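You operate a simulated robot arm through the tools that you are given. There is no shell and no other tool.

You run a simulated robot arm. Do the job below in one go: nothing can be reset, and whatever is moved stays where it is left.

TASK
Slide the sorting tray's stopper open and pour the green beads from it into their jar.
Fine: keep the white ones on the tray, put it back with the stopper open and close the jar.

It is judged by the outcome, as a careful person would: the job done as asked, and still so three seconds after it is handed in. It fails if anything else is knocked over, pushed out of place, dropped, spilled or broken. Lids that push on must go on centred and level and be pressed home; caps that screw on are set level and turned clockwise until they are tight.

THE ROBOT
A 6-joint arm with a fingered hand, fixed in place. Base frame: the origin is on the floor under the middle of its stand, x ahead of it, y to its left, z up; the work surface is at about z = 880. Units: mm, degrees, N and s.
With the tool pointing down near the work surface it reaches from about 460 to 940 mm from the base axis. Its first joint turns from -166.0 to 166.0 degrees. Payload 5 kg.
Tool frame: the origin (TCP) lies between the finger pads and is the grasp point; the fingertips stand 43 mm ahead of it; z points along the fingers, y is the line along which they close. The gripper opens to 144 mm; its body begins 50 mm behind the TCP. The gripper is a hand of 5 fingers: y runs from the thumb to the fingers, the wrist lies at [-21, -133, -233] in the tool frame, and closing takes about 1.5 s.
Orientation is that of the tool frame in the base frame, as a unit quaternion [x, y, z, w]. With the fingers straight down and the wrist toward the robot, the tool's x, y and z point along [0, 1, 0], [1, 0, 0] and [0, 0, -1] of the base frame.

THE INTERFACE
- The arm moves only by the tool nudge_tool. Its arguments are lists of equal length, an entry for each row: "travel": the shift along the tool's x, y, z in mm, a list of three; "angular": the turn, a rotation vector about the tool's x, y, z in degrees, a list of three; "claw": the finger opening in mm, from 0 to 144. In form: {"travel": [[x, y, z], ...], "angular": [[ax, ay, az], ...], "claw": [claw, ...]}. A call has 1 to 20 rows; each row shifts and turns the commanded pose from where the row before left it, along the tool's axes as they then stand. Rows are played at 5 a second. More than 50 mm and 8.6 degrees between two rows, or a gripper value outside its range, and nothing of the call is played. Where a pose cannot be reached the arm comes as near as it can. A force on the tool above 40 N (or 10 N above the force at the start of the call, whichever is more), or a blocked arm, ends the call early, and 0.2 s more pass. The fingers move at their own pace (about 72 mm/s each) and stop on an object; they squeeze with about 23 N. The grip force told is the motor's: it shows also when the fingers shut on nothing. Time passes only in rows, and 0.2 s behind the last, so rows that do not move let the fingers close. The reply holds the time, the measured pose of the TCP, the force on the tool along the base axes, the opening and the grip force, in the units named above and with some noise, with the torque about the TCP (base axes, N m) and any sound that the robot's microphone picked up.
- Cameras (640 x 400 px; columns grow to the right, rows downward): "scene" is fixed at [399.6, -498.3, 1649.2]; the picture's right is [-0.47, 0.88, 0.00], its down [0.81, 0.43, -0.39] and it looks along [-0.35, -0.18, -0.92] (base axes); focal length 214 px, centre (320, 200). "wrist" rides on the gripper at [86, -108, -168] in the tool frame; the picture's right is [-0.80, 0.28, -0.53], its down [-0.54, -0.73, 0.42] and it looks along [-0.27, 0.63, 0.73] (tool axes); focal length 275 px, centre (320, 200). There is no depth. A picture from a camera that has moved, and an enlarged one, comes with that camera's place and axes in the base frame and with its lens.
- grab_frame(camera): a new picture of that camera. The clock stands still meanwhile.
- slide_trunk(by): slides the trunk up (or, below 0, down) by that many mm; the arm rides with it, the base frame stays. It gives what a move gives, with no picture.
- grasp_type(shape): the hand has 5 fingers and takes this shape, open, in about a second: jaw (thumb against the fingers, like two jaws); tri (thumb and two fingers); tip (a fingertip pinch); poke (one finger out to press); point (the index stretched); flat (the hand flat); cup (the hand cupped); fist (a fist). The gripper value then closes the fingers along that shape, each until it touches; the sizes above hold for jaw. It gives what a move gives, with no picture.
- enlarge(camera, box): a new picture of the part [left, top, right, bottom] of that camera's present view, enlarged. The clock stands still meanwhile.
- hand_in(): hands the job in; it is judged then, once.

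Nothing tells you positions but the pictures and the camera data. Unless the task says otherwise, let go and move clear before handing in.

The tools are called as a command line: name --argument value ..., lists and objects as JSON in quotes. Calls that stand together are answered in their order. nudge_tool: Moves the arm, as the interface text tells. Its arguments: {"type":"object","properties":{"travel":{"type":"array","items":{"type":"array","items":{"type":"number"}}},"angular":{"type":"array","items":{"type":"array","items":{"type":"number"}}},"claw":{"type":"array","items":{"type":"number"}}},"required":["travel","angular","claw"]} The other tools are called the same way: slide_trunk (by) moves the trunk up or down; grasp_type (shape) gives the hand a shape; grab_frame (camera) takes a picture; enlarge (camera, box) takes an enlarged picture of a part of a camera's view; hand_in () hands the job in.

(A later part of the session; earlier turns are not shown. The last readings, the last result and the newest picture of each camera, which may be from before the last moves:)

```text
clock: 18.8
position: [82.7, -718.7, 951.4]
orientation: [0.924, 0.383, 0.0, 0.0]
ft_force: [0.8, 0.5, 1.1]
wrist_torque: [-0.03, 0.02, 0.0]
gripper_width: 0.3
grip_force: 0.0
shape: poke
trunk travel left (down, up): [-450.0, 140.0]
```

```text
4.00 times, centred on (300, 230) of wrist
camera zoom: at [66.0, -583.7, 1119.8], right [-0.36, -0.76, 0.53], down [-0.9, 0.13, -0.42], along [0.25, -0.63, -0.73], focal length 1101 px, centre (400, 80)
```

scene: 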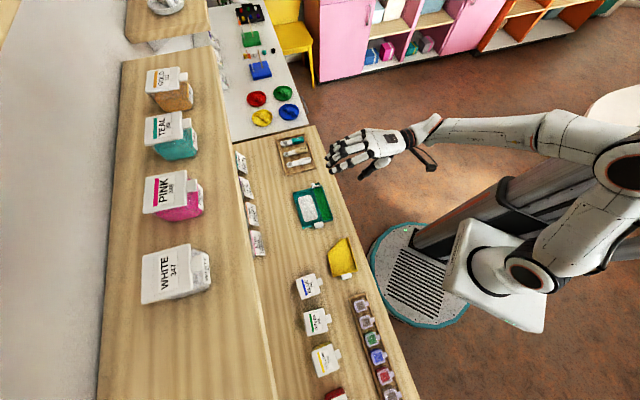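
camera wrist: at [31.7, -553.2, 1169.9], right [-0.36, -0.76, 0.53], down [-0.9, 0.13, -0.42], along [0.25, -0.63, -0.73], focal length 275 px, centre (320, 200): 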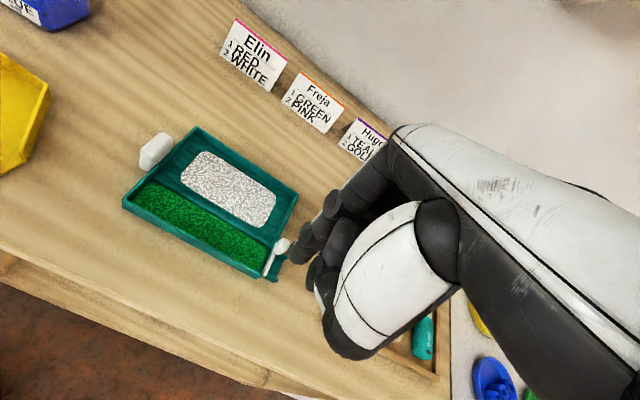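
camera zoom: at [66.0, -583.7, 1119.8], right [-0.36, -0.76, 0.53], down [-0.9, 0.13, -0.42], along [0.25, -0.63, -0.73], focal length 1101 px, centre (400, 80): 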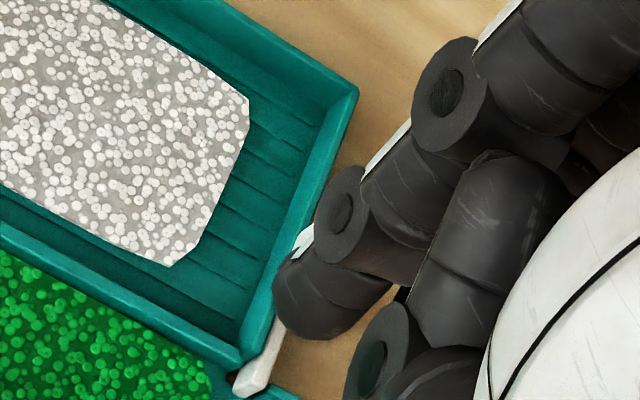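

The stopper has reached its end stop (the tray crept about 4 mm at the end, which I'll correct when setting it back). I'll back off, rise, and look at the tray, then check the "tip" pinch shape.

nudge_tool --travel '[[0, -4, 0], [0, -4, 0], [0, 0, -25], [0, 0, -45], [0, 0, -45], [30, -20, 0], [0, 0, 0]]' --angular '[[0, 0, 0], [0, 0, 0], [0, 0, 0], [0, 0, 0], [0, 0, 0], [0, 0, 0], [0, 0, 0]]' --claw '[144, 144, 144, 144, 144, 144, 144]'

grasp_type --shape "tip"

grab_frame --camera "wrist"

enlarge --camera "scene" --box '[270, 140, 370, 240]'

enlarge --camera "wrist" --box '[120, 150, 290, 290]'

```text
clock: 20.4
position: [82.3, -677.8, 1066.3]
orientation: [0.924, 0.382, 0.0, 0.0]
ft_force: [-0.2, -0.1, 0.5]
wrist_torque: [-0.04, 0.0, -0.01]
gripper_width: 0.1
grip_force: 0.0
shape: poke
trunk travel left (down, up): [-450.0, 140.0]
```

```text
clock: 21.3
position: [81.8, -678.1, 1065.4]
orientation: [0.924, 0.383, 0.0, 0.0]
ft_force: [-0.5, -0.7, -0.2]
wrist_torque: [-0.03, 0.0, -0.01]
gripper_width: 143.8
grip_force: 0.1
shape: tip
trunk travel left (down, up): [-450.0, 140.0]
```

```text
taken
camera wrist: at [66.6, -542.2, 1233.8], right [-0.36, -0.76, 0.53], down [-0.9, 0.13, -0.42], along [0.25, -0.63, -0.73], focal length 275 px, centre (320, 200)
```

wrist: 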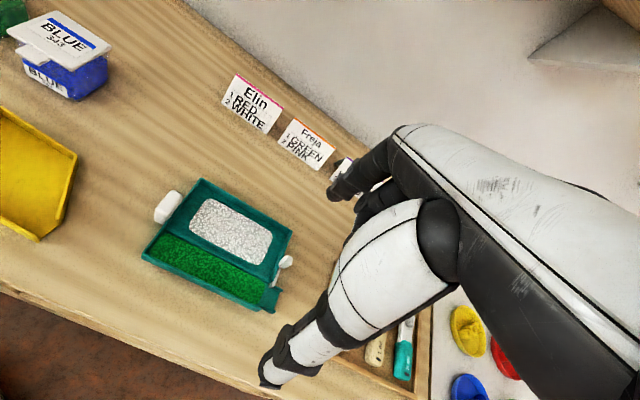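

```text
4.00 times, centred on (320, 190) of scene
camera zoom: at [399.6, -498.3, 1649.2], right [-0.47, 0.88, 0.0], down [0.81, 0.43, -0.39], along [-0.35, -0.18, -0.92], focal length 858 px, centre (320, 240)
```

zoom: 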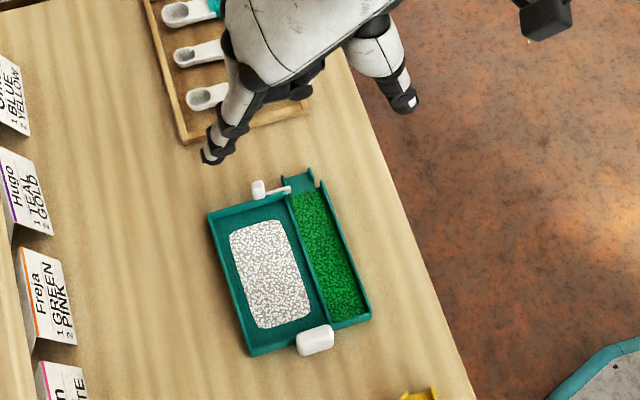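

```text
2.86 times, centred on (205, 220) of wrist
camera zoom: at [66.6, -542.2, 1233.8], right [-0.36, -0.76, 0.53], down [-0.9, 0.13, -0.42], along [0.25, -0.63, -0.73], focal length 786 px, centre (649, 143)
```

zoom: 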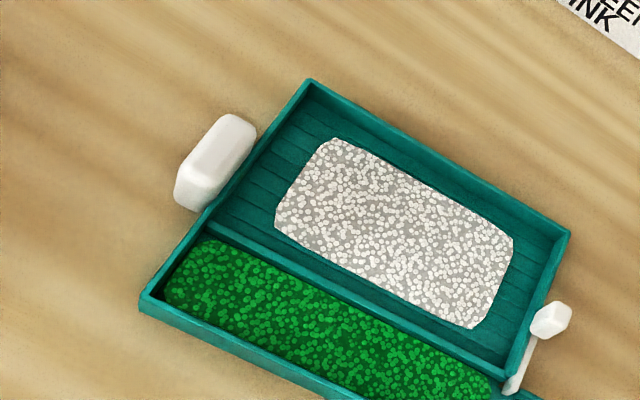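

enlarge --camera "scene" --box '[320, 175, 350, 200]'

enlarge --camera "wrist" --box '[240, 240, 310, 320]'

enlarge --camera "wrist" --box '[240, 130, 440, 400]'

enlarge --camera "scene" --box '[310, 120, 390, 185]'

```text
16.00 times, centred on (335, 188) of scene
camera zoom: at [399.6, -498.3, 1649.2], right [-0.47, 0.88, 0.0], down [0.81, 0.43, -0.39], along [-0.35, -0.18, -0.92], focal length 3432 px, centre (80, 400)
```

zoom: 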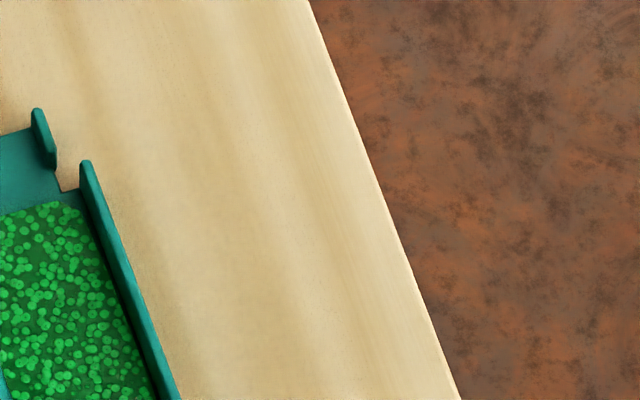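

```text
5.00 times, centred on (275, 280) of wrist
camera zoom: at [66.6, -542.2, 1233.8], right [-0.36, -0.76, 0.53], down [-0.9, 0.13, -0.42], along [0.25, -0.63, -0.73], focal length 1376 px, centre (545, -200)
```

zoom: 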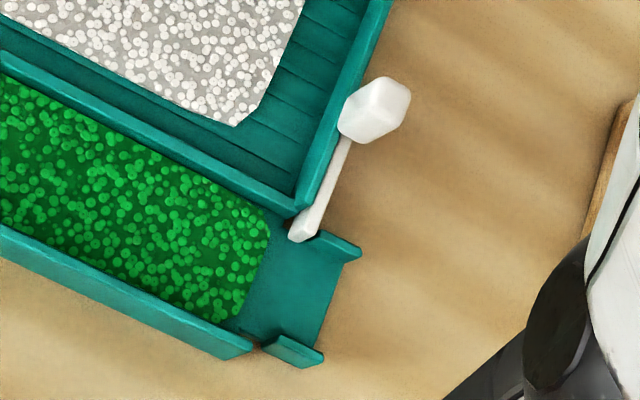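

```text
1.48 times, centred on (340, 265) of wrist
camera zoom: at [66.6, -542.2, 1233.8], right [-0.36, -0.76, 0.53], down [-0.9, 0.13, -0.42], along [0.25, -0.63, -0.73], focal length 408 px, centre (290, 104)
```

zoom: 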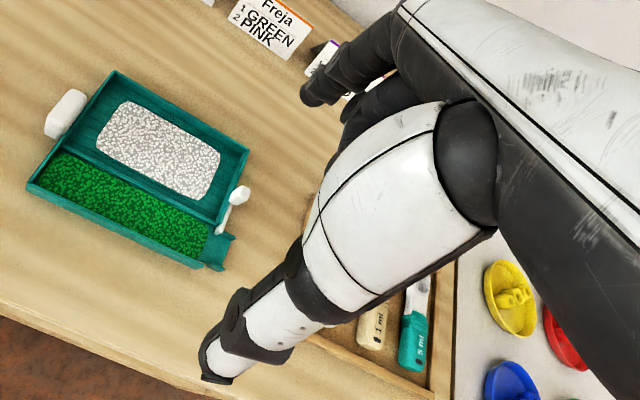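

```text
6.15 times, centred on (350, 152) of scene
camera zoom: at [399.6, -498.3, 1649.2], right [-0.47, 0.88, 0.0], down [0.81, 0.43, -0.39], along [-0.35, -0.18, -0.92], focal length 1320 px, centre (135, 492)
```

zoom: 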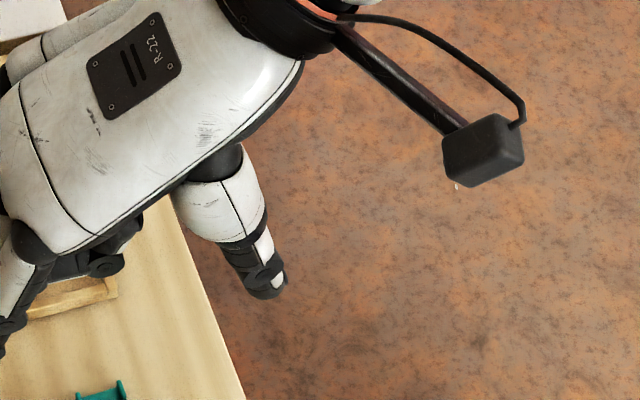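

The stopper is clearly open now, with the channel's mouth free. Next I'll turn the hand 90° so thumb and index close along the bench, and go above the GREEN jar's tab to open the lid.

nudge_tool --travel '[[0, 0, 0], [0, 0, 0], [0, 0, 0], [0, 0, 0], [0, 0, 0], [0, 0, 0], [0, 0, 0], [0, 0, 0], [0, 0, 0], [0, 0, 0], [0, 0, 0], [0, 0, 0]]' --angular '[[0, 0, 7.5], [0, 0, 7.5], [0, 0, 7.5], [0, 0, 7.5], [0, 0, 7.5], [0, 0, 7.5], [0, 0, 7.5], [0, 0, 7.5], [0, 0, 7.5], [0, 0, 7.5], [0, 0, 7.5], [0, 0, 7.5]]' --claw '[144, 144, 144, 144, 144, 144, 144, 144, 144, 144, 144, 144]'

nudge_tool --travel '[[7, -42.5, 0], [7, -42.5, 0], [7, -42.5, 0], [7, -42.5, 0], [7, -42.5, 0], [7, -42.5, 0], [7, -42.5, 0], [7, -42.5, 0], [7, -42.5, 0], [7, -42.5, 0], [0, 0, 0], [0, 0, 0]]' --angular '[[0, 0, 0], [0, 0, 0], [0, 0, 0], [0, 0, 0], [0, 0, 0], [0, 0, 0], [0, 0, 0], [0, 0, 0], [0, 0, 0], [0, 0, 0], [0, 0, 0], [0, 0, 0]]' --claw '[144, 144, 144, 144, 144, 144, 100, 60, 40, 40, 40, 40]'

grab_frame --camera "wrist"

grab_frame --camera "scene"

```text
clock: 23.9
position: [84.1, -677.1, 1067.2]
orientation: [0.923, -0.384, 0.0, 0.0]
ft_force: [0.3, -0.6, -0.1]
wrist_torque: [0.0, -0.01, 0.0]
gripper_width: 144.1
grip_force: 0.1
shape: tip
trunk travel left (down, up): [-450.0, 140.0]
```

```text
clock: 26.5
position: [431.6, -426.1, 1065.6]
orientation: [0.924, -0.382, 0.0, 0.0]
ft_force: [-0.1, -0.5, 0.6]
wrist_torque: [0.02, 0.01, 0.01]
gripper_width: 40.8
grip_force: 0.0
shape: tip
trunk travel left (down, up): [-450.0, 140.0]
```

```text
taken
camera wrist: at [570.1, -412.6, 1234.0], right [-0.76, 0.36, 0.53], down [0.13, 0.9, -0.42], along [-0.63, -0.25, -0.73], focal length 275 px, centre (320, 200)
```

wrist: 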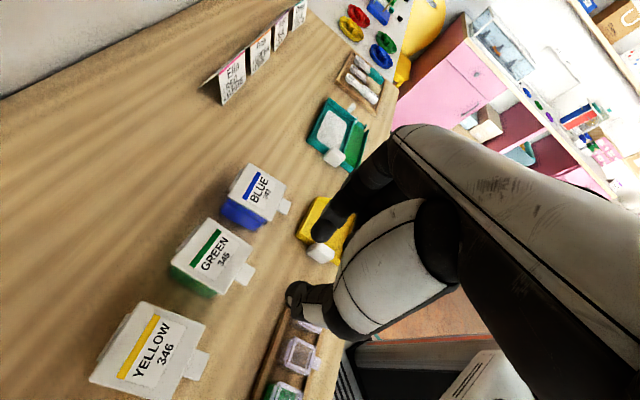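

```text
taken
```

scene: 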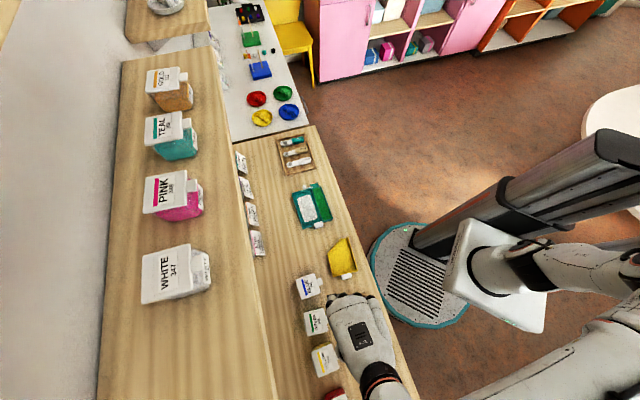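

enlarge --camera "wrist" --box '[160, 180, 360, 320]'

enlarge --camera "wrist" --box '[160, 200, 270, 310]'

enlarge --camera "scene" --box '[285, 265, 405, 365]'

```text
2.86 times, centred on (260, 250) of wrist
camera zoom: at [570.1, -412.6, 1234.0], right [-0.76, 0.36, 0.53], down [0.13, 0.9, -0.42], along [-0.63, -0.25, -0.73], focal length 786 px, centre (491, 57)
```

zoom: 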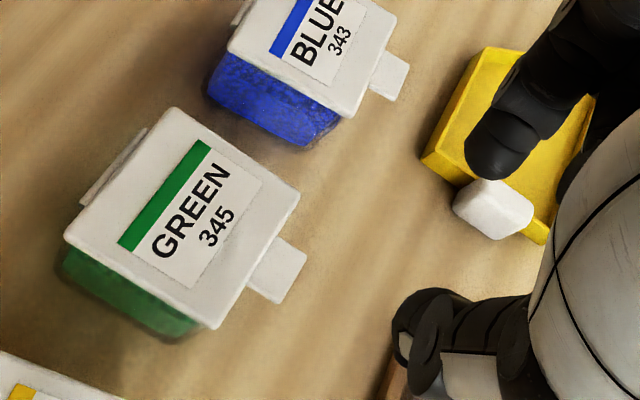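

```text
3.64 times, centred on (215, 255) of wrist
camera zoom: at [570.1, -412.6, 1234.0], right [-0.76, 0.36, 0.53], down [0.13, 0.9, -0.42], along [-0.63, -0.25, -0.73], focal length 1001 px, centre (702, 0)
```

zoom: 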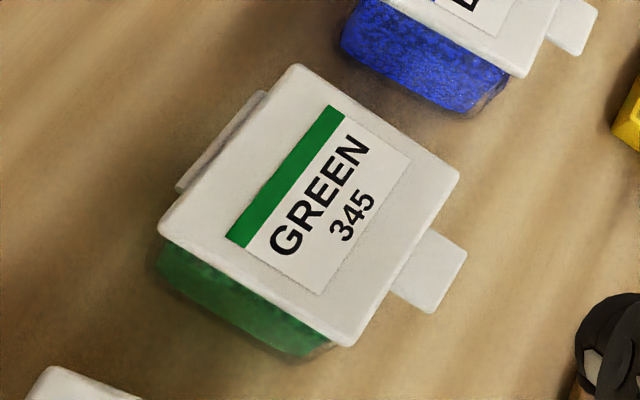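

```text
4.00 times, centred on (345, 315) of scene
camera zoom: at [399.6, -498.3, 1649.2], right [-0.47, 0.88, 0.0], down [0.81, 0.43, -0.39], along [-0.35, -0.18, -0.92], focal length 858 px, centre (220, -260)
```

zoom: 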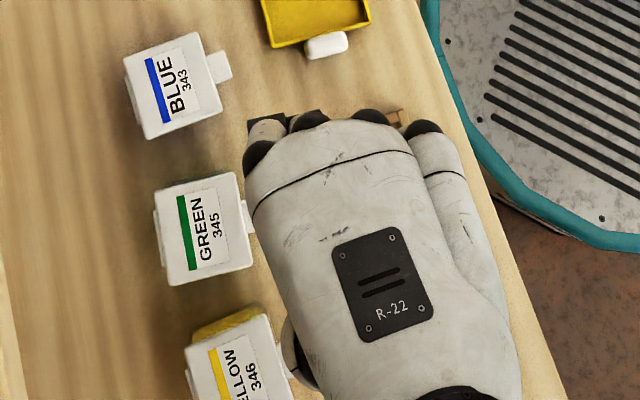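

Re-triangulated with the wrist camera only: the GREEN lid's top is at z≈940, its tab at s≈-5..15, n≈628..643. I'll move the open pinch over the tab sides and stop just above to check.

nudge_tool --travel '[[13, -1, 20], [13, 0, 20], [0, 0, 20], [0, 0, 10], [0, 0, 0]]' --angular '[[0, 0, 0], [0, 0, 0], [0, 0, 0], [0, 0, 0], [0, 0, 0]]' --claw '[44, 44, 44, 44, 44]'

enlarge --camera "wrist" --box '[200, 180, 360, 320]'

enlarge --camera "scene" --box '[285, 265, 405, 365]'

```text
clock: 27.7
position: [452.5, -445.1, 996.5]
orientation: [0.924, -0.382, 0.0, 0.0]
ft_force: [-0.4, 0.1, -0.2]
wrist_torque: [0.01, 0.01, 0.01]
gripper_width: 43.9
grip_force: 0.0
shape: tip
trunk travel left (down, up): [-450.0, 140.0]
```

```text
2.86 times, centred on (280, 250) of wrist
camera zoom: at [590.2, -430.6, 1164.5], right [-0.76, 0.36, 0.53], down [0.13, 0.9, -0.42], along [-0.63, -0.25, -0.73], focal length 786 px, centre (434, 57)
```

zoom: 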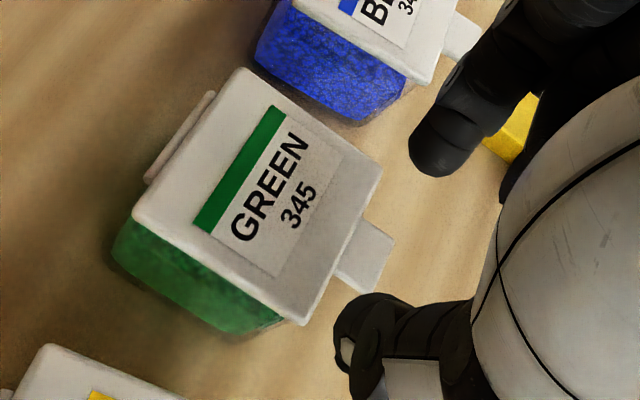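

```text
4.00 times, centred on (345, 315) of scene
camera zoom: at [399.6, -498.3, 1649.2], right [-0.47, 0.88, 0.0], down [0.81, 0.43, -0.39], along [-0.35, -0.18, -0.92], focal length 858 px, centre (220, -260)
```

zoom: 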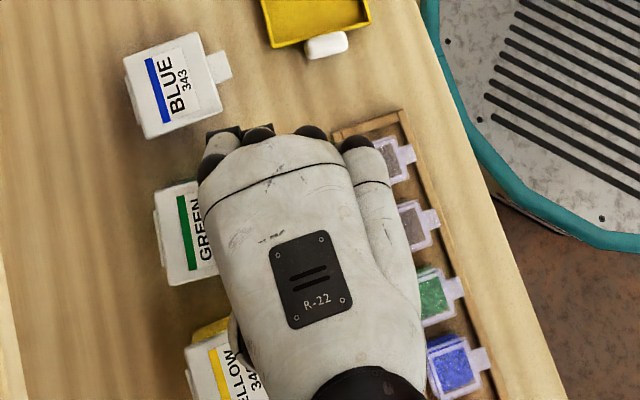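

Alignment is good: thumb and index straddle the tab. I'll go down and close gently on the tab's sides.

nudge_tool --travel '[[0, -0.5, 12], [0, 0, 13], [0, 0, 0], [0, 0, 0], [0, 0, 0], [0, 0, 0], [0, 0, 0], [0, 0, 0]]' --angular '[[0, 0, 0], [0, 0, 0], [0, 0, 0], [0, 0, 0], [0, 0, 0], [0, 0, 0], [0, 0, 0], [0, 0, 0]]' --claw '[44, 44, 44, 32, 26, 22, 18, 16]'

enlarge --camera "wrist" --box '[200, 180, 360, 320]'

```text
clock: 29.5
position: [452.6, -444.8, 974.0]
orientation: [0.924, -0.383, 0.002, 0.001]
ft_force: [-0.5, -1.8, 6.5]
wrist_torque: [-0.12, -0.05, 0.03]
gripper_width: 12.0
grip_force: 23.0
shape: tip
trunk travel left (down, up): [-450.0, 140.0]
```

```text
2.86 times, centred on (280, 250) of wrist
camera zoom: at [589.5, -430.4, 1142.0], right [-0.76, 0.36, 0.53], down [0.13, 0.9, -0.42], along [-0.63, -0.26, -0.73], focal length 786 px, centre (434, 57)
```

zoom: 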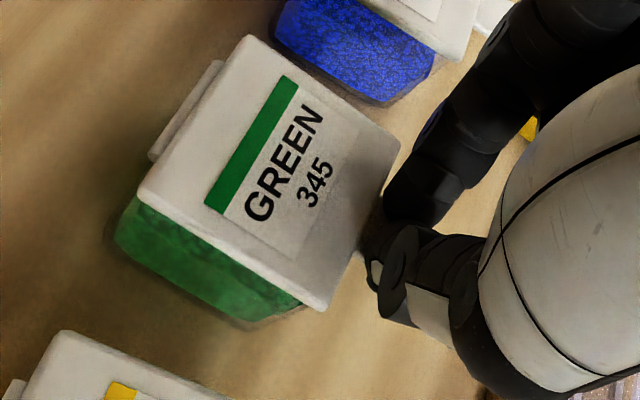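

enlarge --camera "wrist" --box '[270, 210, 350, 290]'

enlarge --camera "scene" --box '[295, 280, 365, 340]'

```text
5.00 times, centred on (310, 250) of wrist
camera zoom: at [589.5, -430.4, 1142.0], right [-0.76, 0.36, 0.53], down [0.13, 0.9, -0.42], along [-0.63, -0.26, -0.73], focal length 1376 px, centre (370, -50)
```

zoom: 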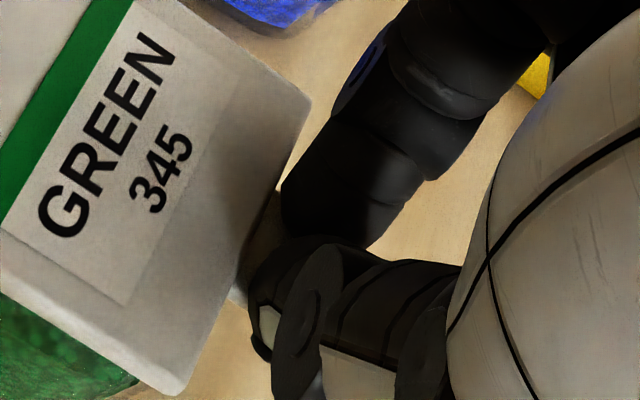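

```text
6.67 times, centred on (330, 310) of scene
camera zoom: at [399.6, -498.3, 1649.2], right [-0.47, 0.88, 0.0], down [0.81, 0.43, -0.39], along [-0.35, -0.18, -0.92], focal length 1430 px, centre (253, -533)
```

zoom: 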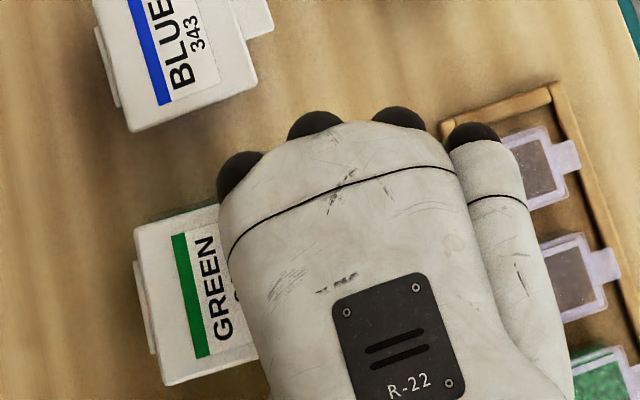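

The fingers closed on top of the tab rather than beside it (6 N upward on the tool). I'll reopen, go about 11 mm lower, and close again.

nudge_tool --travel '[[0, 0, -6], [0, 0, 0], [0, 0, 0], [0, 0, 8], [0, 0, 9], [0, 0, 0]]' --angular '[[0, 0, 0], [0, 0, 0], [0, 0, 0], [0, 0, 0], [0, 0, 0], [0, 0, 0]]' --claw '[48, 48, 48, 48, 48, 48]'

enlarge --camera "wrist" --box '[230, 190, 350, 310]'

```text
clock: 30.9
position: [453.4, -444.3, 960.4]
orientation: [0.924, -0.383, 0.0, 0.0]
ft_force: [-0.2, 0.5, 0.2]
wrist_torque: [-0.01, 0.03, -0.03]
gripper_width: 47.4
grip_force: 0.1
shape: tip
trunk travel left (down, up): [-450.0, 140.0]
```

```text
3.33 times, centred on (290, 250) of wrist
camera zoom: at [591.1, -429.9, 1129.1], right [-0.76, 0.36, 0.53], down [0.13, 0.9, -0.42], along [-0.63, -0.25, -0.73], focal length 918 px, centre (420, 33)
```

zoom: 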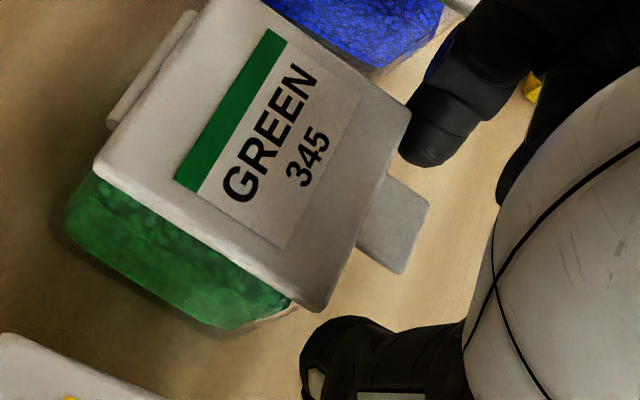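

Now the tips are below tab level with the tab between them. Closing on its sides.

nudge_tool --travel '[[0, 0, 0], [0, 0, 0], [0, 0, 0], [0, 0, 0], [0, 0, 0]]' --angular '[[0, 0, 0], [0, 0, 0], [0, 0, 0], [0, 0, 0], [0, 0, 0]]' --claw '[34, 26, 20, 14, 14]'

enlarge --camera "wrist" --box '[230, 190, 350, 310]'

```text
clock: 32.1
position: [453.1, -444.2, 960.7]
orientation: [0.924, -0.383, -0.001, 0.0]
ft_force: [0.3, 0.7, -0.6]
wrist_torque: [0.01, 0.0, -0.06]
gripper_width: 19.2
grip_force: 23.4
shape: tip
trunk travel left (down, up): [-450.0, 140.0]
```

```text
3.33 times, centred on (290, 250) of wrist
camera zoom: at [591.1, -430.0, 1129.4], right [-0.76, 0.36, 0.53], down [0.13, 0.9, -0.42], along [-0.63, -0.25, -0.73], focal length 918 px, centre (420, 33)
```

zoom: 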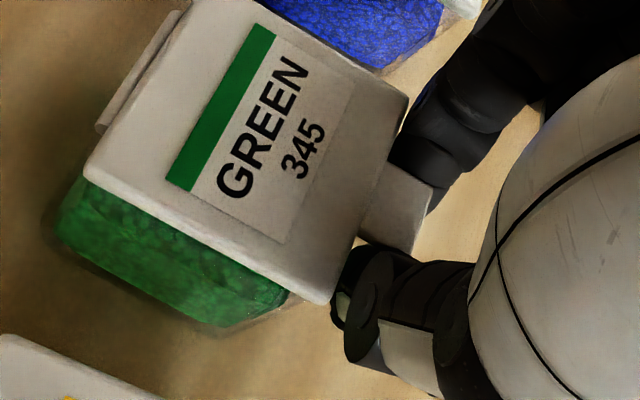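

The tab is gripped (19 mm wide, 23 N). I'll lift a little along the lid's arc and watch the force.

nudge_tool --travel '[[0.1, 0, -2.9], [0.2, 0, -2.9], [0.3, 0, -2.9], [0.4, 0, -2.9], [0, 0, 0]]' --angular '[[0, 0, 0], [0, 0, 0], [0, 0, 0], [0, 0, 0], [0, 0, 0]]' --claw '[14, 14, 14, 14, 14]'

grab_frame --camera "wrist"

enlarge --camera "scene" --box '[285, 265, 405, 365]'

```text
clock: 33.3
position: [454.3, -445.7, 972.4]
orientation: [0.924, -0.383, -0.001, 0.0]
ft_force: [0.0, -0.6, 0.4]
wrist_torque: [0.05, -0.01, 0.01]
gripper_width: 19.1
grip_force: 22.8
shape: tip
trunk travel left (down, up): [-450.0, 140.0]
```

```text
taken
camera wrist: at [592.0, -431.4, 1140.5], right [-0.76, 0.36, 0.53], down [0.13, 0.9, -0.42], along [-0.63, -0.25, -0.73], focal length 275 px, centre (320, 200)
```

wrist: 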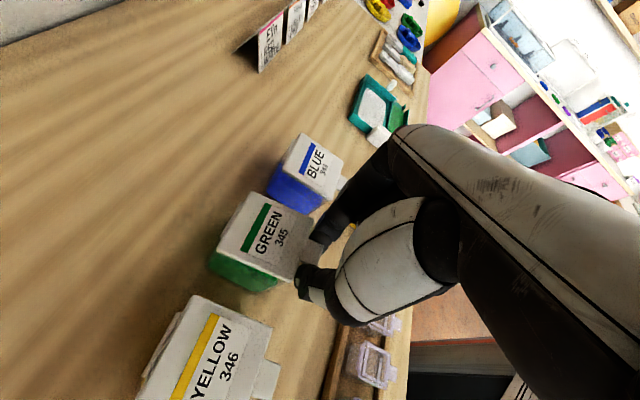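

```text
4.00 times, centred on (345, 315) of scene
camera zoom: at [399.6, -498.3, 1649.2], right [-0.47, 0.88, 0.0], down [0.81, 0.43, -0.39], along [-0.35, -0.18, -0.92], focal length 858 px, centre (220, -260)
```

zoom: 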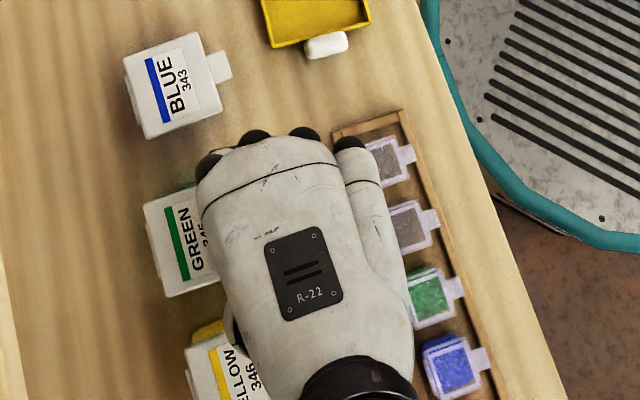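

enlarge --camera "wrist" --box '[190, 170, 340, 310]'

enlarge --camera "scene" --box '[300, 290, 370, 350]'

```text
2.86 times, centred on (265, 240) of wrist
camera zoom: at [592.0, -431.4, 1140.5], right [-0.76, 0.36, 0.53], down [0.13, 0.9, -0.42], along [-0.63, -0.25, -0.73], focal length 786 px, centre (477, 86)
```

zoom: 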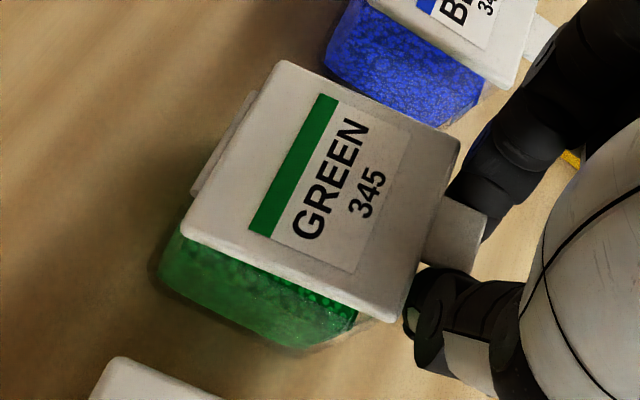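

```text
6.67 times, centred on (335, 320) of scene
camera zoom: at [399.6, -498.3, 1649.2], right [-0.47, 0.88, 0.0], down [0.81, 0.43, -0.39], along [-0.35, -0.18, -0.92], focal length 1430 px, centre (220, -600)
```

zoom: 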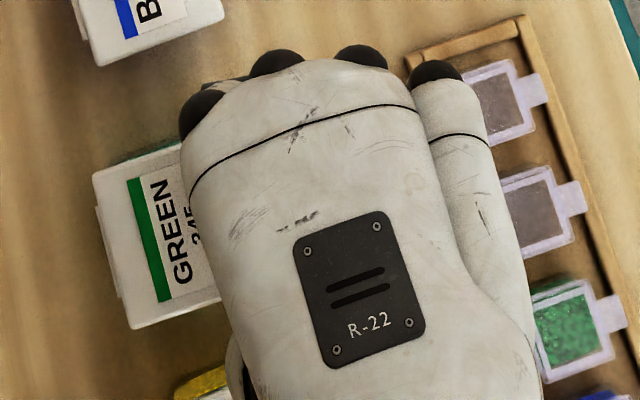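

The lid is opening with almost no force (a gap at the front shows the beads). I'll continue along the arc.

nudge_tool --travel '[[1.3, 0, -5.7], [1.7, 0, -5.6], [2.3, 0, -5.4], [2.7, 0, -5.2], [3.1, 0, -4.9], [3.6, 0, -4.6], [0, 0, 0]]' --angular '[[0, 0, 0], [0, 0, 0], [0, 0, 0], [0, 0, 0], [0, 0, 0], [0, 0, 0], [0, 0, 0]]' --claw '[14, 14, 14, 14, 14, 14, 14]'

enlarge --camera "wrist" --box '[190, 170, 340, 310]'

enlarge --camera "scene" --box '[285, 265, 405, 365]'

```text
clock: 34.9
position: [464.3, -454.3, 1002.8]
orientation: [0.924, -0.383, 0.0, 0.0]
ft_force: [-0.5, 0.0, -0.4]
wrist_torque: [0.0, 0.0, 0.01]
gripper_width: 17.6
grip_force: 23.5
shape: tip
trunk travel left (down, up): [-450.0, 140.0]
```

```text
2.86 times, centred on (265, 240) of wrist
camera zoom: at [602.7, -441.6, 1170.7], right [-0.76, 0.36, 0.53], down [0.13, 0.9, -0.42], along [-0.63, -0.25, -0.73], focal length 786 px, centre (477, 86)
```

zoom: 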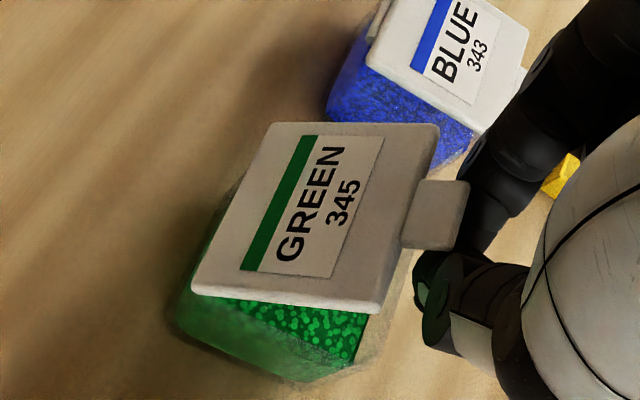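

```text
4.00 times, centred on (345, 315) of scene
camera zoom: at [399.6, -498.3, 1649.2], right [-0.47, 0.88, 0.0], down [0.81, 0.43, -0.39], along [-0.35, -0.18, -0.92], focal length 858 px, centre (220, -260)
```

zoom: 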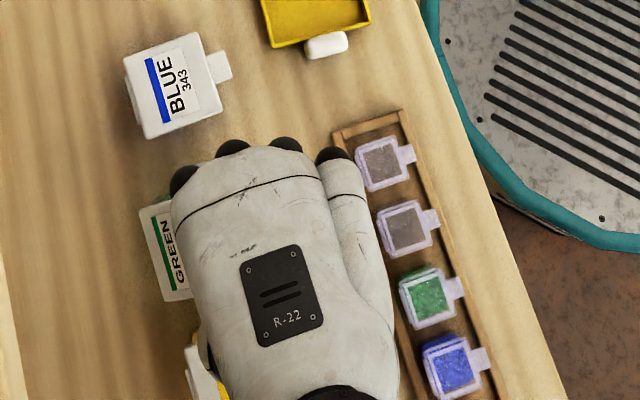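

The lid follows nicely, about 40° open. Continuing the arc.

nudge_tool --travel '[[3.9, 0, -4.3], [4.3, 0, -3.9], [4.7, 0, -3.6], [4.9, 0, -3.1], [5.2, 0, -2.7], [5.4, 0, -2.3], [0, 0, 0]]' --angular '[[0, 0, 0], [0, 0, 0], [0, 0, 0], [0, 0, 0], [0, 0, 0], [0, 0, 0], [0, 0, 0]]' --claw '[14, 14, 14, 14, 14, 14, 14]'

enlarge --camera "wrist" --box '[190, 170, 340, 310]'

enlarge --camera "scene" --box '[285, 265, 405, 365]'

```text
clock: 36.5
position: [484.4, -476.0, 1023.2]
orientation: [0.924, -0.383, 0.0, 0.0]
ft_force: [-0.1, -0.8, 0.1]
wrist_torque: [0.0, -0.02, 0.0]
gripper_width: 17.6
grip_force: 23.0
shape: tip
trunk travel left (down, up): [-450.0, 140.0]
```

```text
2.86 times, centred on (265, 240) of wrist
camera zoom: at [621.6, -462.2, 1191.4], right [-0.76, 0.36, 0.53], down [0.13, 0.9, -0.42], along [-0.63, -0.25, -0.73], focal length 786 px, centre (477, 86)
```

zoom: 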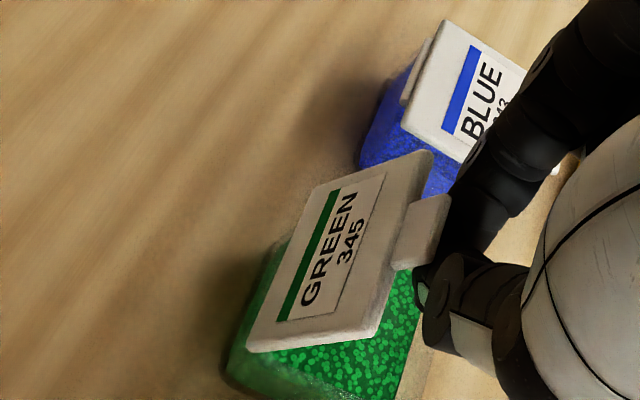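

```text
4.00 times, centred on (345, 315) of scene
camera zoom: at [399.6, -498.3, 1649.2], right [-0.47, 0.88, 0.0], down [0.81, 0.43, -0.39], along [-0.35, -0.18, -0.92], focal length 858 px, centre (220, -260)
```

zoom: 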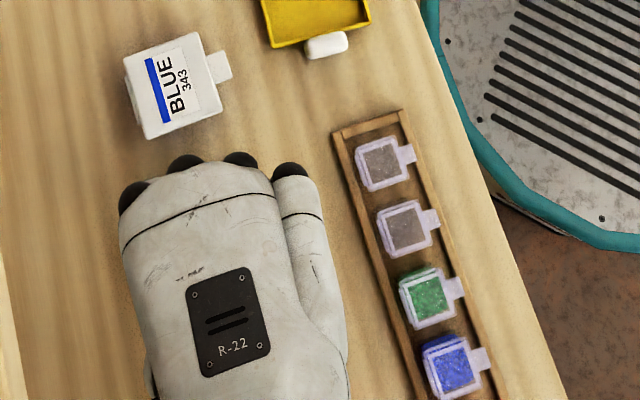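

About 68° open now. I'll carry it past vertical.

nudge_tool --travel '[[5.6, 0, -2.5], [5.7, 0, -2.0], [5.8, 0, -1.2], [5.8, 0, -0.6], [5.8, 0, 0], [5.8, 0, 0.3], [0, 0, 0]]' --angular '[[0, 0, 0], [0, 0, 0], [0, 0, 0], [0, 0, 0], [0, 0, 0], [0, 0, 0], [0, 0, 0]]' --claw '[14, 14, 14, 14, 14, 14, 14]'

enlarge --camera "wrist" --box '[190, 170, 340, 310]'

enlarge --camera "scene" --box '[285, 265, 405, 365]'

```text
clock: 38.1
position: [507.5, -498.1, 1028.5]
orientation: [0.924, -0.383, 0.0, 0.0]
ft_force: [-0.1, 0.2, -0.3]
wrist_torque: [-0.01, 0.01, 0.0]
gripper_width: 17.6
grip_force: 23.0
shape: tip
trunk travel left (down, up): [-450.0, 140.0]
```

```text
2.86 times, centred on (265, 240) of wrist
camera zoom: at [643.6, -483.9, 1196.6], right [-0.76, 0.36, 0.53], down [0.13, 0.9, -0.42], along [-0.63, -0.25, -0.73], focal length 786 px, centre (477, 86)
```

zoom: 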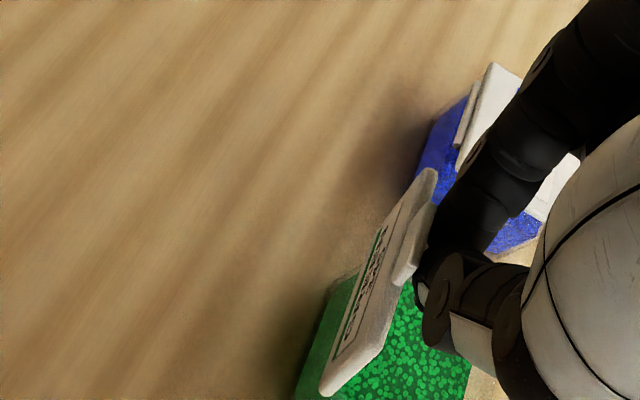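

```text
4.00 times, centred on (345, 315) of scene
camera zoom: at [399.6, -498.3, 1649.2], right [-0.47, 0.88, 0.0], down [0.81, 0.43, -0.39], along [-0.35, -0.18, -0.92], focal length 858 px, centre (220, -260)
```

zoom: 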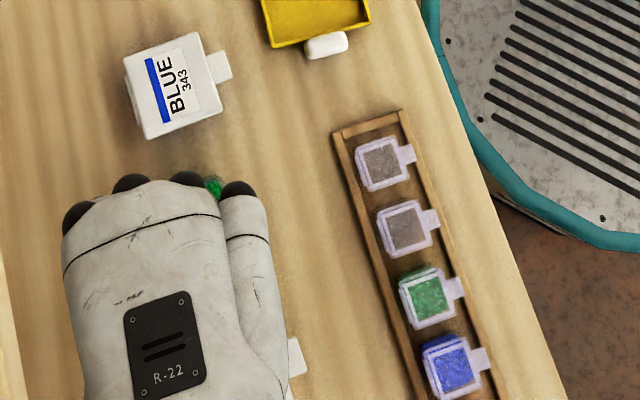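

nudge_tool --travel '[[5.7, 0, 0.8], [5.7, 0, 1.2], [5.6, 0, 1.6], [5.4, 0, 2.0], [0, 0, 0]]' --angular '[[0, 0, 0], [0, 0, 0], [0, 0, 0], [0, 0, 0], [0, 0, 0]]' --claw '[14, 14, 14, 14, 14]'

enlarge --camera "wrist" --box '[190, 170, 350, 330]'

enlarge --camera "scene" --box '[285, 265, 405, 365]'

```text
clock: 39.5
position: [507.2, -494.3, 1024.6]
orientation: [0.926, -0.379, -0.007, -0.003]
ft_force: [-0.4, 0.0, -0.6]
wrist_torque: [-0.01, 0.09, 0.0]
gripper_width: 17.6
grip_force: 22.8
shape: tip
trunk travel left (down, up): [-450.0, 140.0]
stopped in row 5: the arm was blocked; the commanded pose is now the measured one
```

```text
2.50 times, centred on (270, 250) of wrist
camera zoom: at [646.9, -480.9, 1192.8], right [-0.76, 0.35, 0.55], down [0.12, 0.9, -0.41], along [-0.64, -0.25, -0.73], focal length 688 px, centre (445, 75)
```

zoom: 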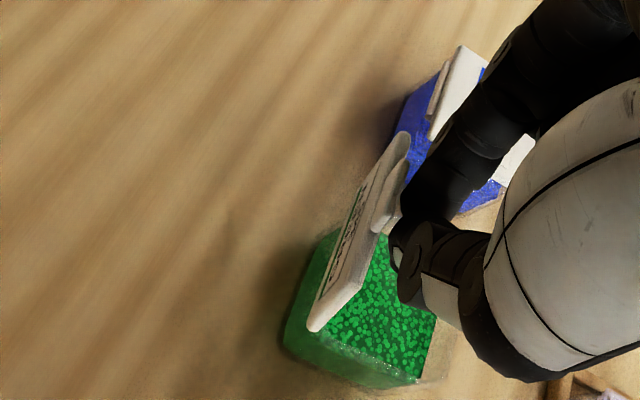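

```text
4.00 times, centred on (345, 315) of scene
camera zoom: at [399.6, -498.3, 1649.2], right [-0.47, 0.88, 0.0], down [0.81, 0.43, -0.39], along [-0.35, -0.18, -0.92], focal length 858 px, centre (220, -260)
```

zoom: 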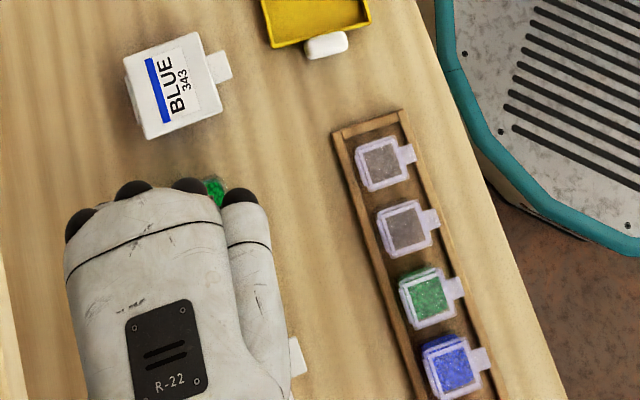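

The arm reports being blocked while the lid is roughly upright. Let me look at the whole scene before doing anything else.

grab_frame --camera "scene"

grab_frame --camera "wrist"

```text
taken
```

scene: 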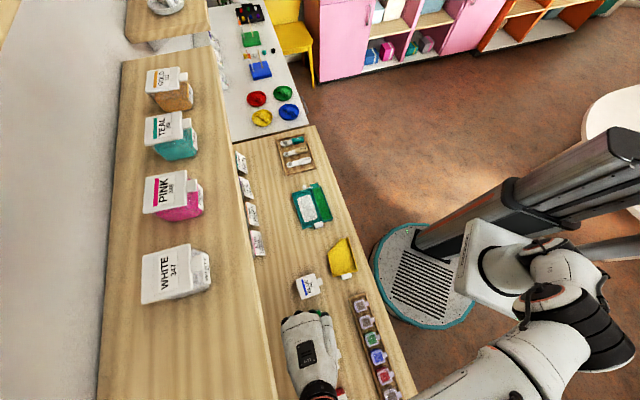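

```text
taken
camera wrist: at [646.9, -480.9, 1192.8], right [-0.76, 0.35, 0.55], down [0.12, 0.9, -0.41], along [-0.64, -0.25, -0.73], focal length 275 px, centre (320, 200)
```

wrist: 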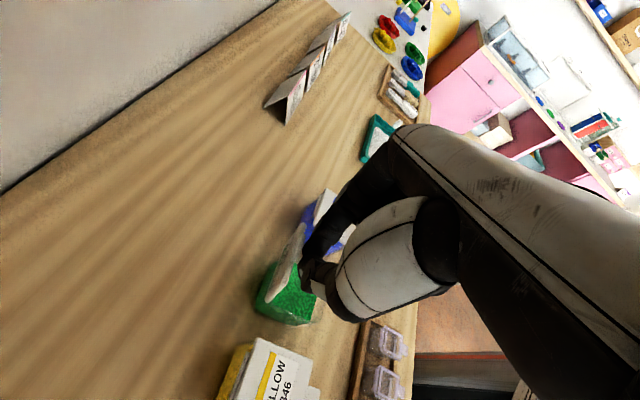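

enlarge --camera "scene" --box '[360, 200, 640, 400]'

enlarge --camera "wrist" --box '[230, 170, 360, 340]'

```text
2.00 times, centred on (500, 300) of scene
camera zoom: at [399.6, -498.3, 1649.2], right [-0.47, 0.88, 0.0], down [0.81, 0.43, -0.39], along [-0.35, -0.18, -0.92], focal length 429 px, centre (-40, 0)
```

zoom: 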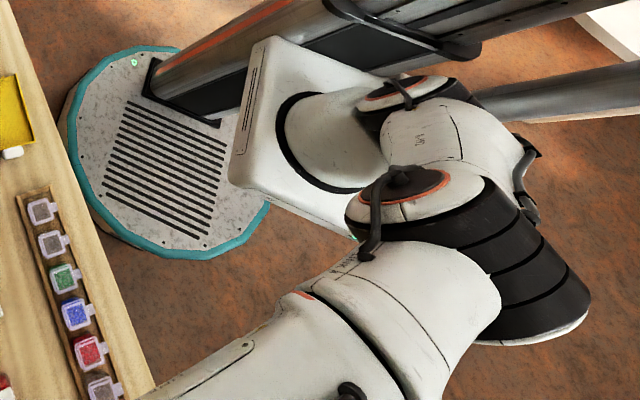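

```text
2.35 times, centred on (295, 255) of wrist
camera zoom: at [646.9, -480.9, 1192.8], right [-0.76, 0.35, 0.55], down [0.12, 0.9, -0.41], along [-0.64, -0.25, -0.73], focal length 648 px, centre (379, 71)
```

zoom: 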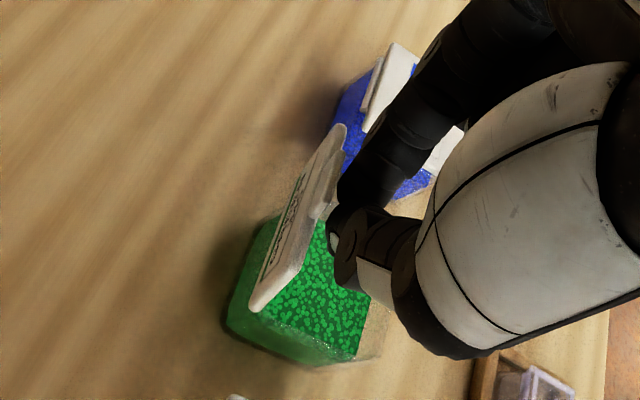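

enlarge --camera "wrist" --box '[265, 210, 335, 310]'

enlarge --camera "scene" --box '[275, 300, 355, 370]'

```text
4.00 times, centred on (300, 260) of wrist
camera zoom: at [646.9, -480.9, 1192.8], right [-0.76, 0.35, 0.55], down [0.12, 0.9, -0.41], along [-0.64, -0.25, -0.73], focal length 1101 px, centre (400, -40)
```

zoom: 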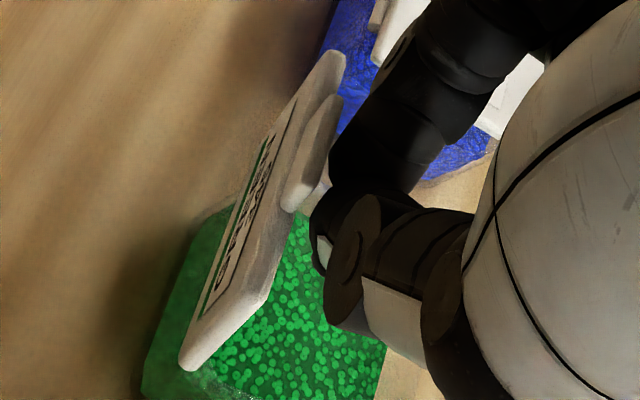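

```text
5.71 times, centred on (315, 335) of scene
camera zoom: at [399.6, -498.3, 1649.2], right [-0.47, 0.88, 0.0], down [0.81, 0.43, -0.39], along [-0.35, -0.18, -0.92], focal length 1226 px, centre (349, -571)
```

zoom: 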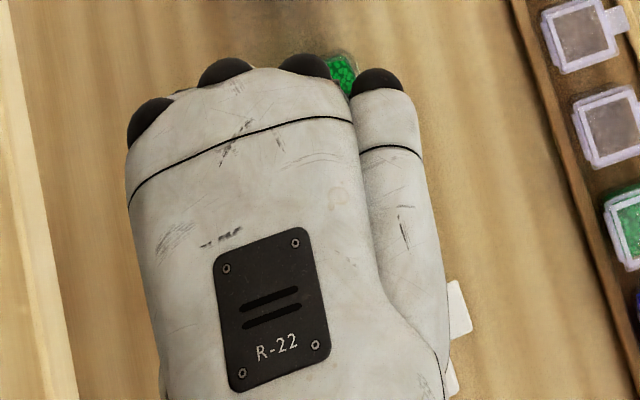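

The lid looks slightly past upright (≈98°). I'll let go of the tab gently and see whether it stays.

nudge_tool --travel '[[0, 0, 0], [0, 0, 0], [0, 0, 0], [0, 0, 0]]' --angular '[[0, 0, 0], [0, 0, 0], [0, 0, 0], [0, 0, 0]]' --claw '[22, 28, 34, 40]'

enlarge --camera "wrist" --box '[250, 190, 350, 320]'

```text
clock: 40.0
position: [513.2, -498.9, 997.3]
orientation: [0.92, -0.391, -0.009, -0.011]
ft_force: [39.0, -18.2, -20.4]
wrist_torque: [0.67, 1.81, -0.32]
gripper_width: 28.1
grip_force: 0.1
shape: tip
trunk travel left (down, up): [-450.0, 140.0]
stopped in row 2: the arm was blocked; the commanded pose is now the measured one
```

```text
3.08 times, centred on (300, 255) of wrist
camera zoom: at [651.5, -492.0, 1164.8], right [-0.75, 0.36, 0.55], down [0.14, 0.91, -0.4], along [-0.64, -0.22, -0.73], focal length 847 px, centre (382, 31)
```

zoom: 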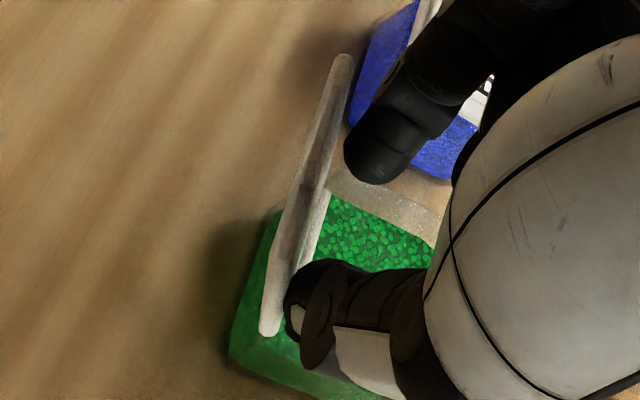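

The arm moved on its own and reports 40 N — something on the arm is obstructed. I'll look at the scene before commanding anything.

grab_frame --camera "scene"

grab_frame --camera "wrist"

enlarge --camera "scene" --box '[360, 200, 640, 400]'

enlarge --camera "scene" --box '[265, 270, 405, 400]'

```text
taken
```

scene: 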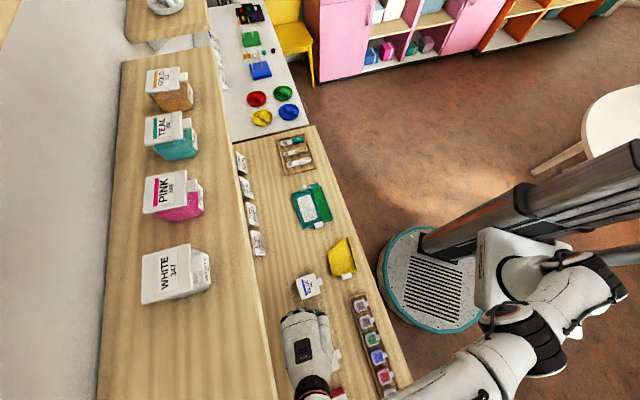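

```text
taken
camera wrist: at [651.5, -492.0, 1164.8], right [-0.75, 0.36, 0.55], down [0.14, 0.91, -0.4], along [-0.64, -0.22, -0.73], focal length 275 px, centre (320, 200)
```

wrist: 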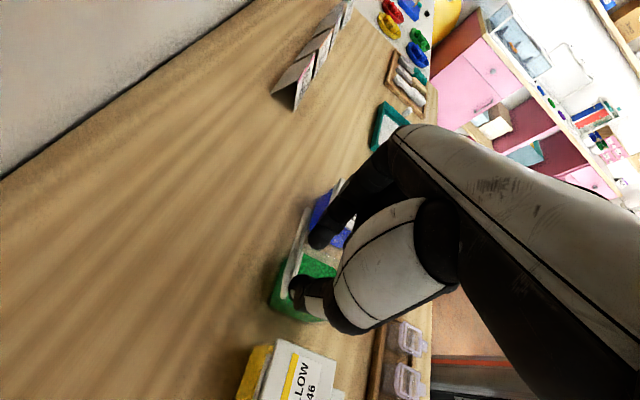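

```text
2.00 times, centred on (500, 300) of scene
camera zoom: at [399.6, -498.3, 1649.2], right [-0.47, 0.88, 0.0], down [0.81, 0.43, -0.39], along [-0.35, -0.18, -0.92], focal length 429 px, centre (-40, 0)
```

zoom: 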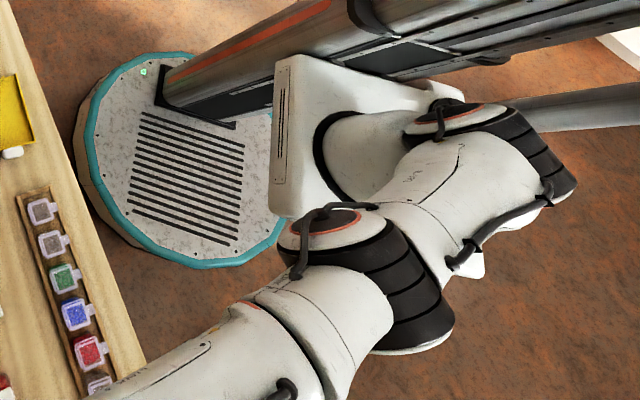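

```text
3.08 times, centred on (335, 335) of scene
camera zoom: at [399.6, -498.3, 1649.2], right [-0.47, 0.88, 0.0], down [0.81, 0.43, -0.39], along [-0.35, -0.18, -0.92], focal length 660 px, centre (274, -215)
```

zoom: 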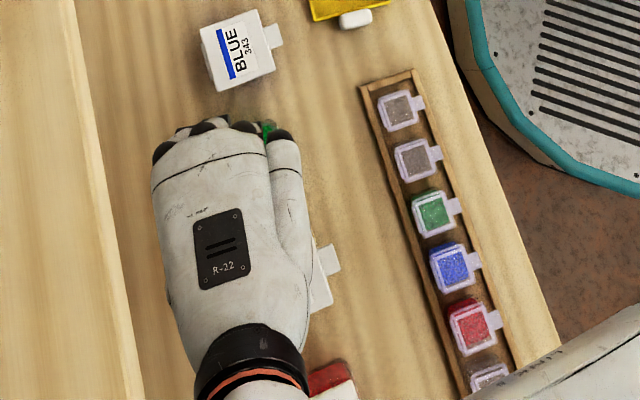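

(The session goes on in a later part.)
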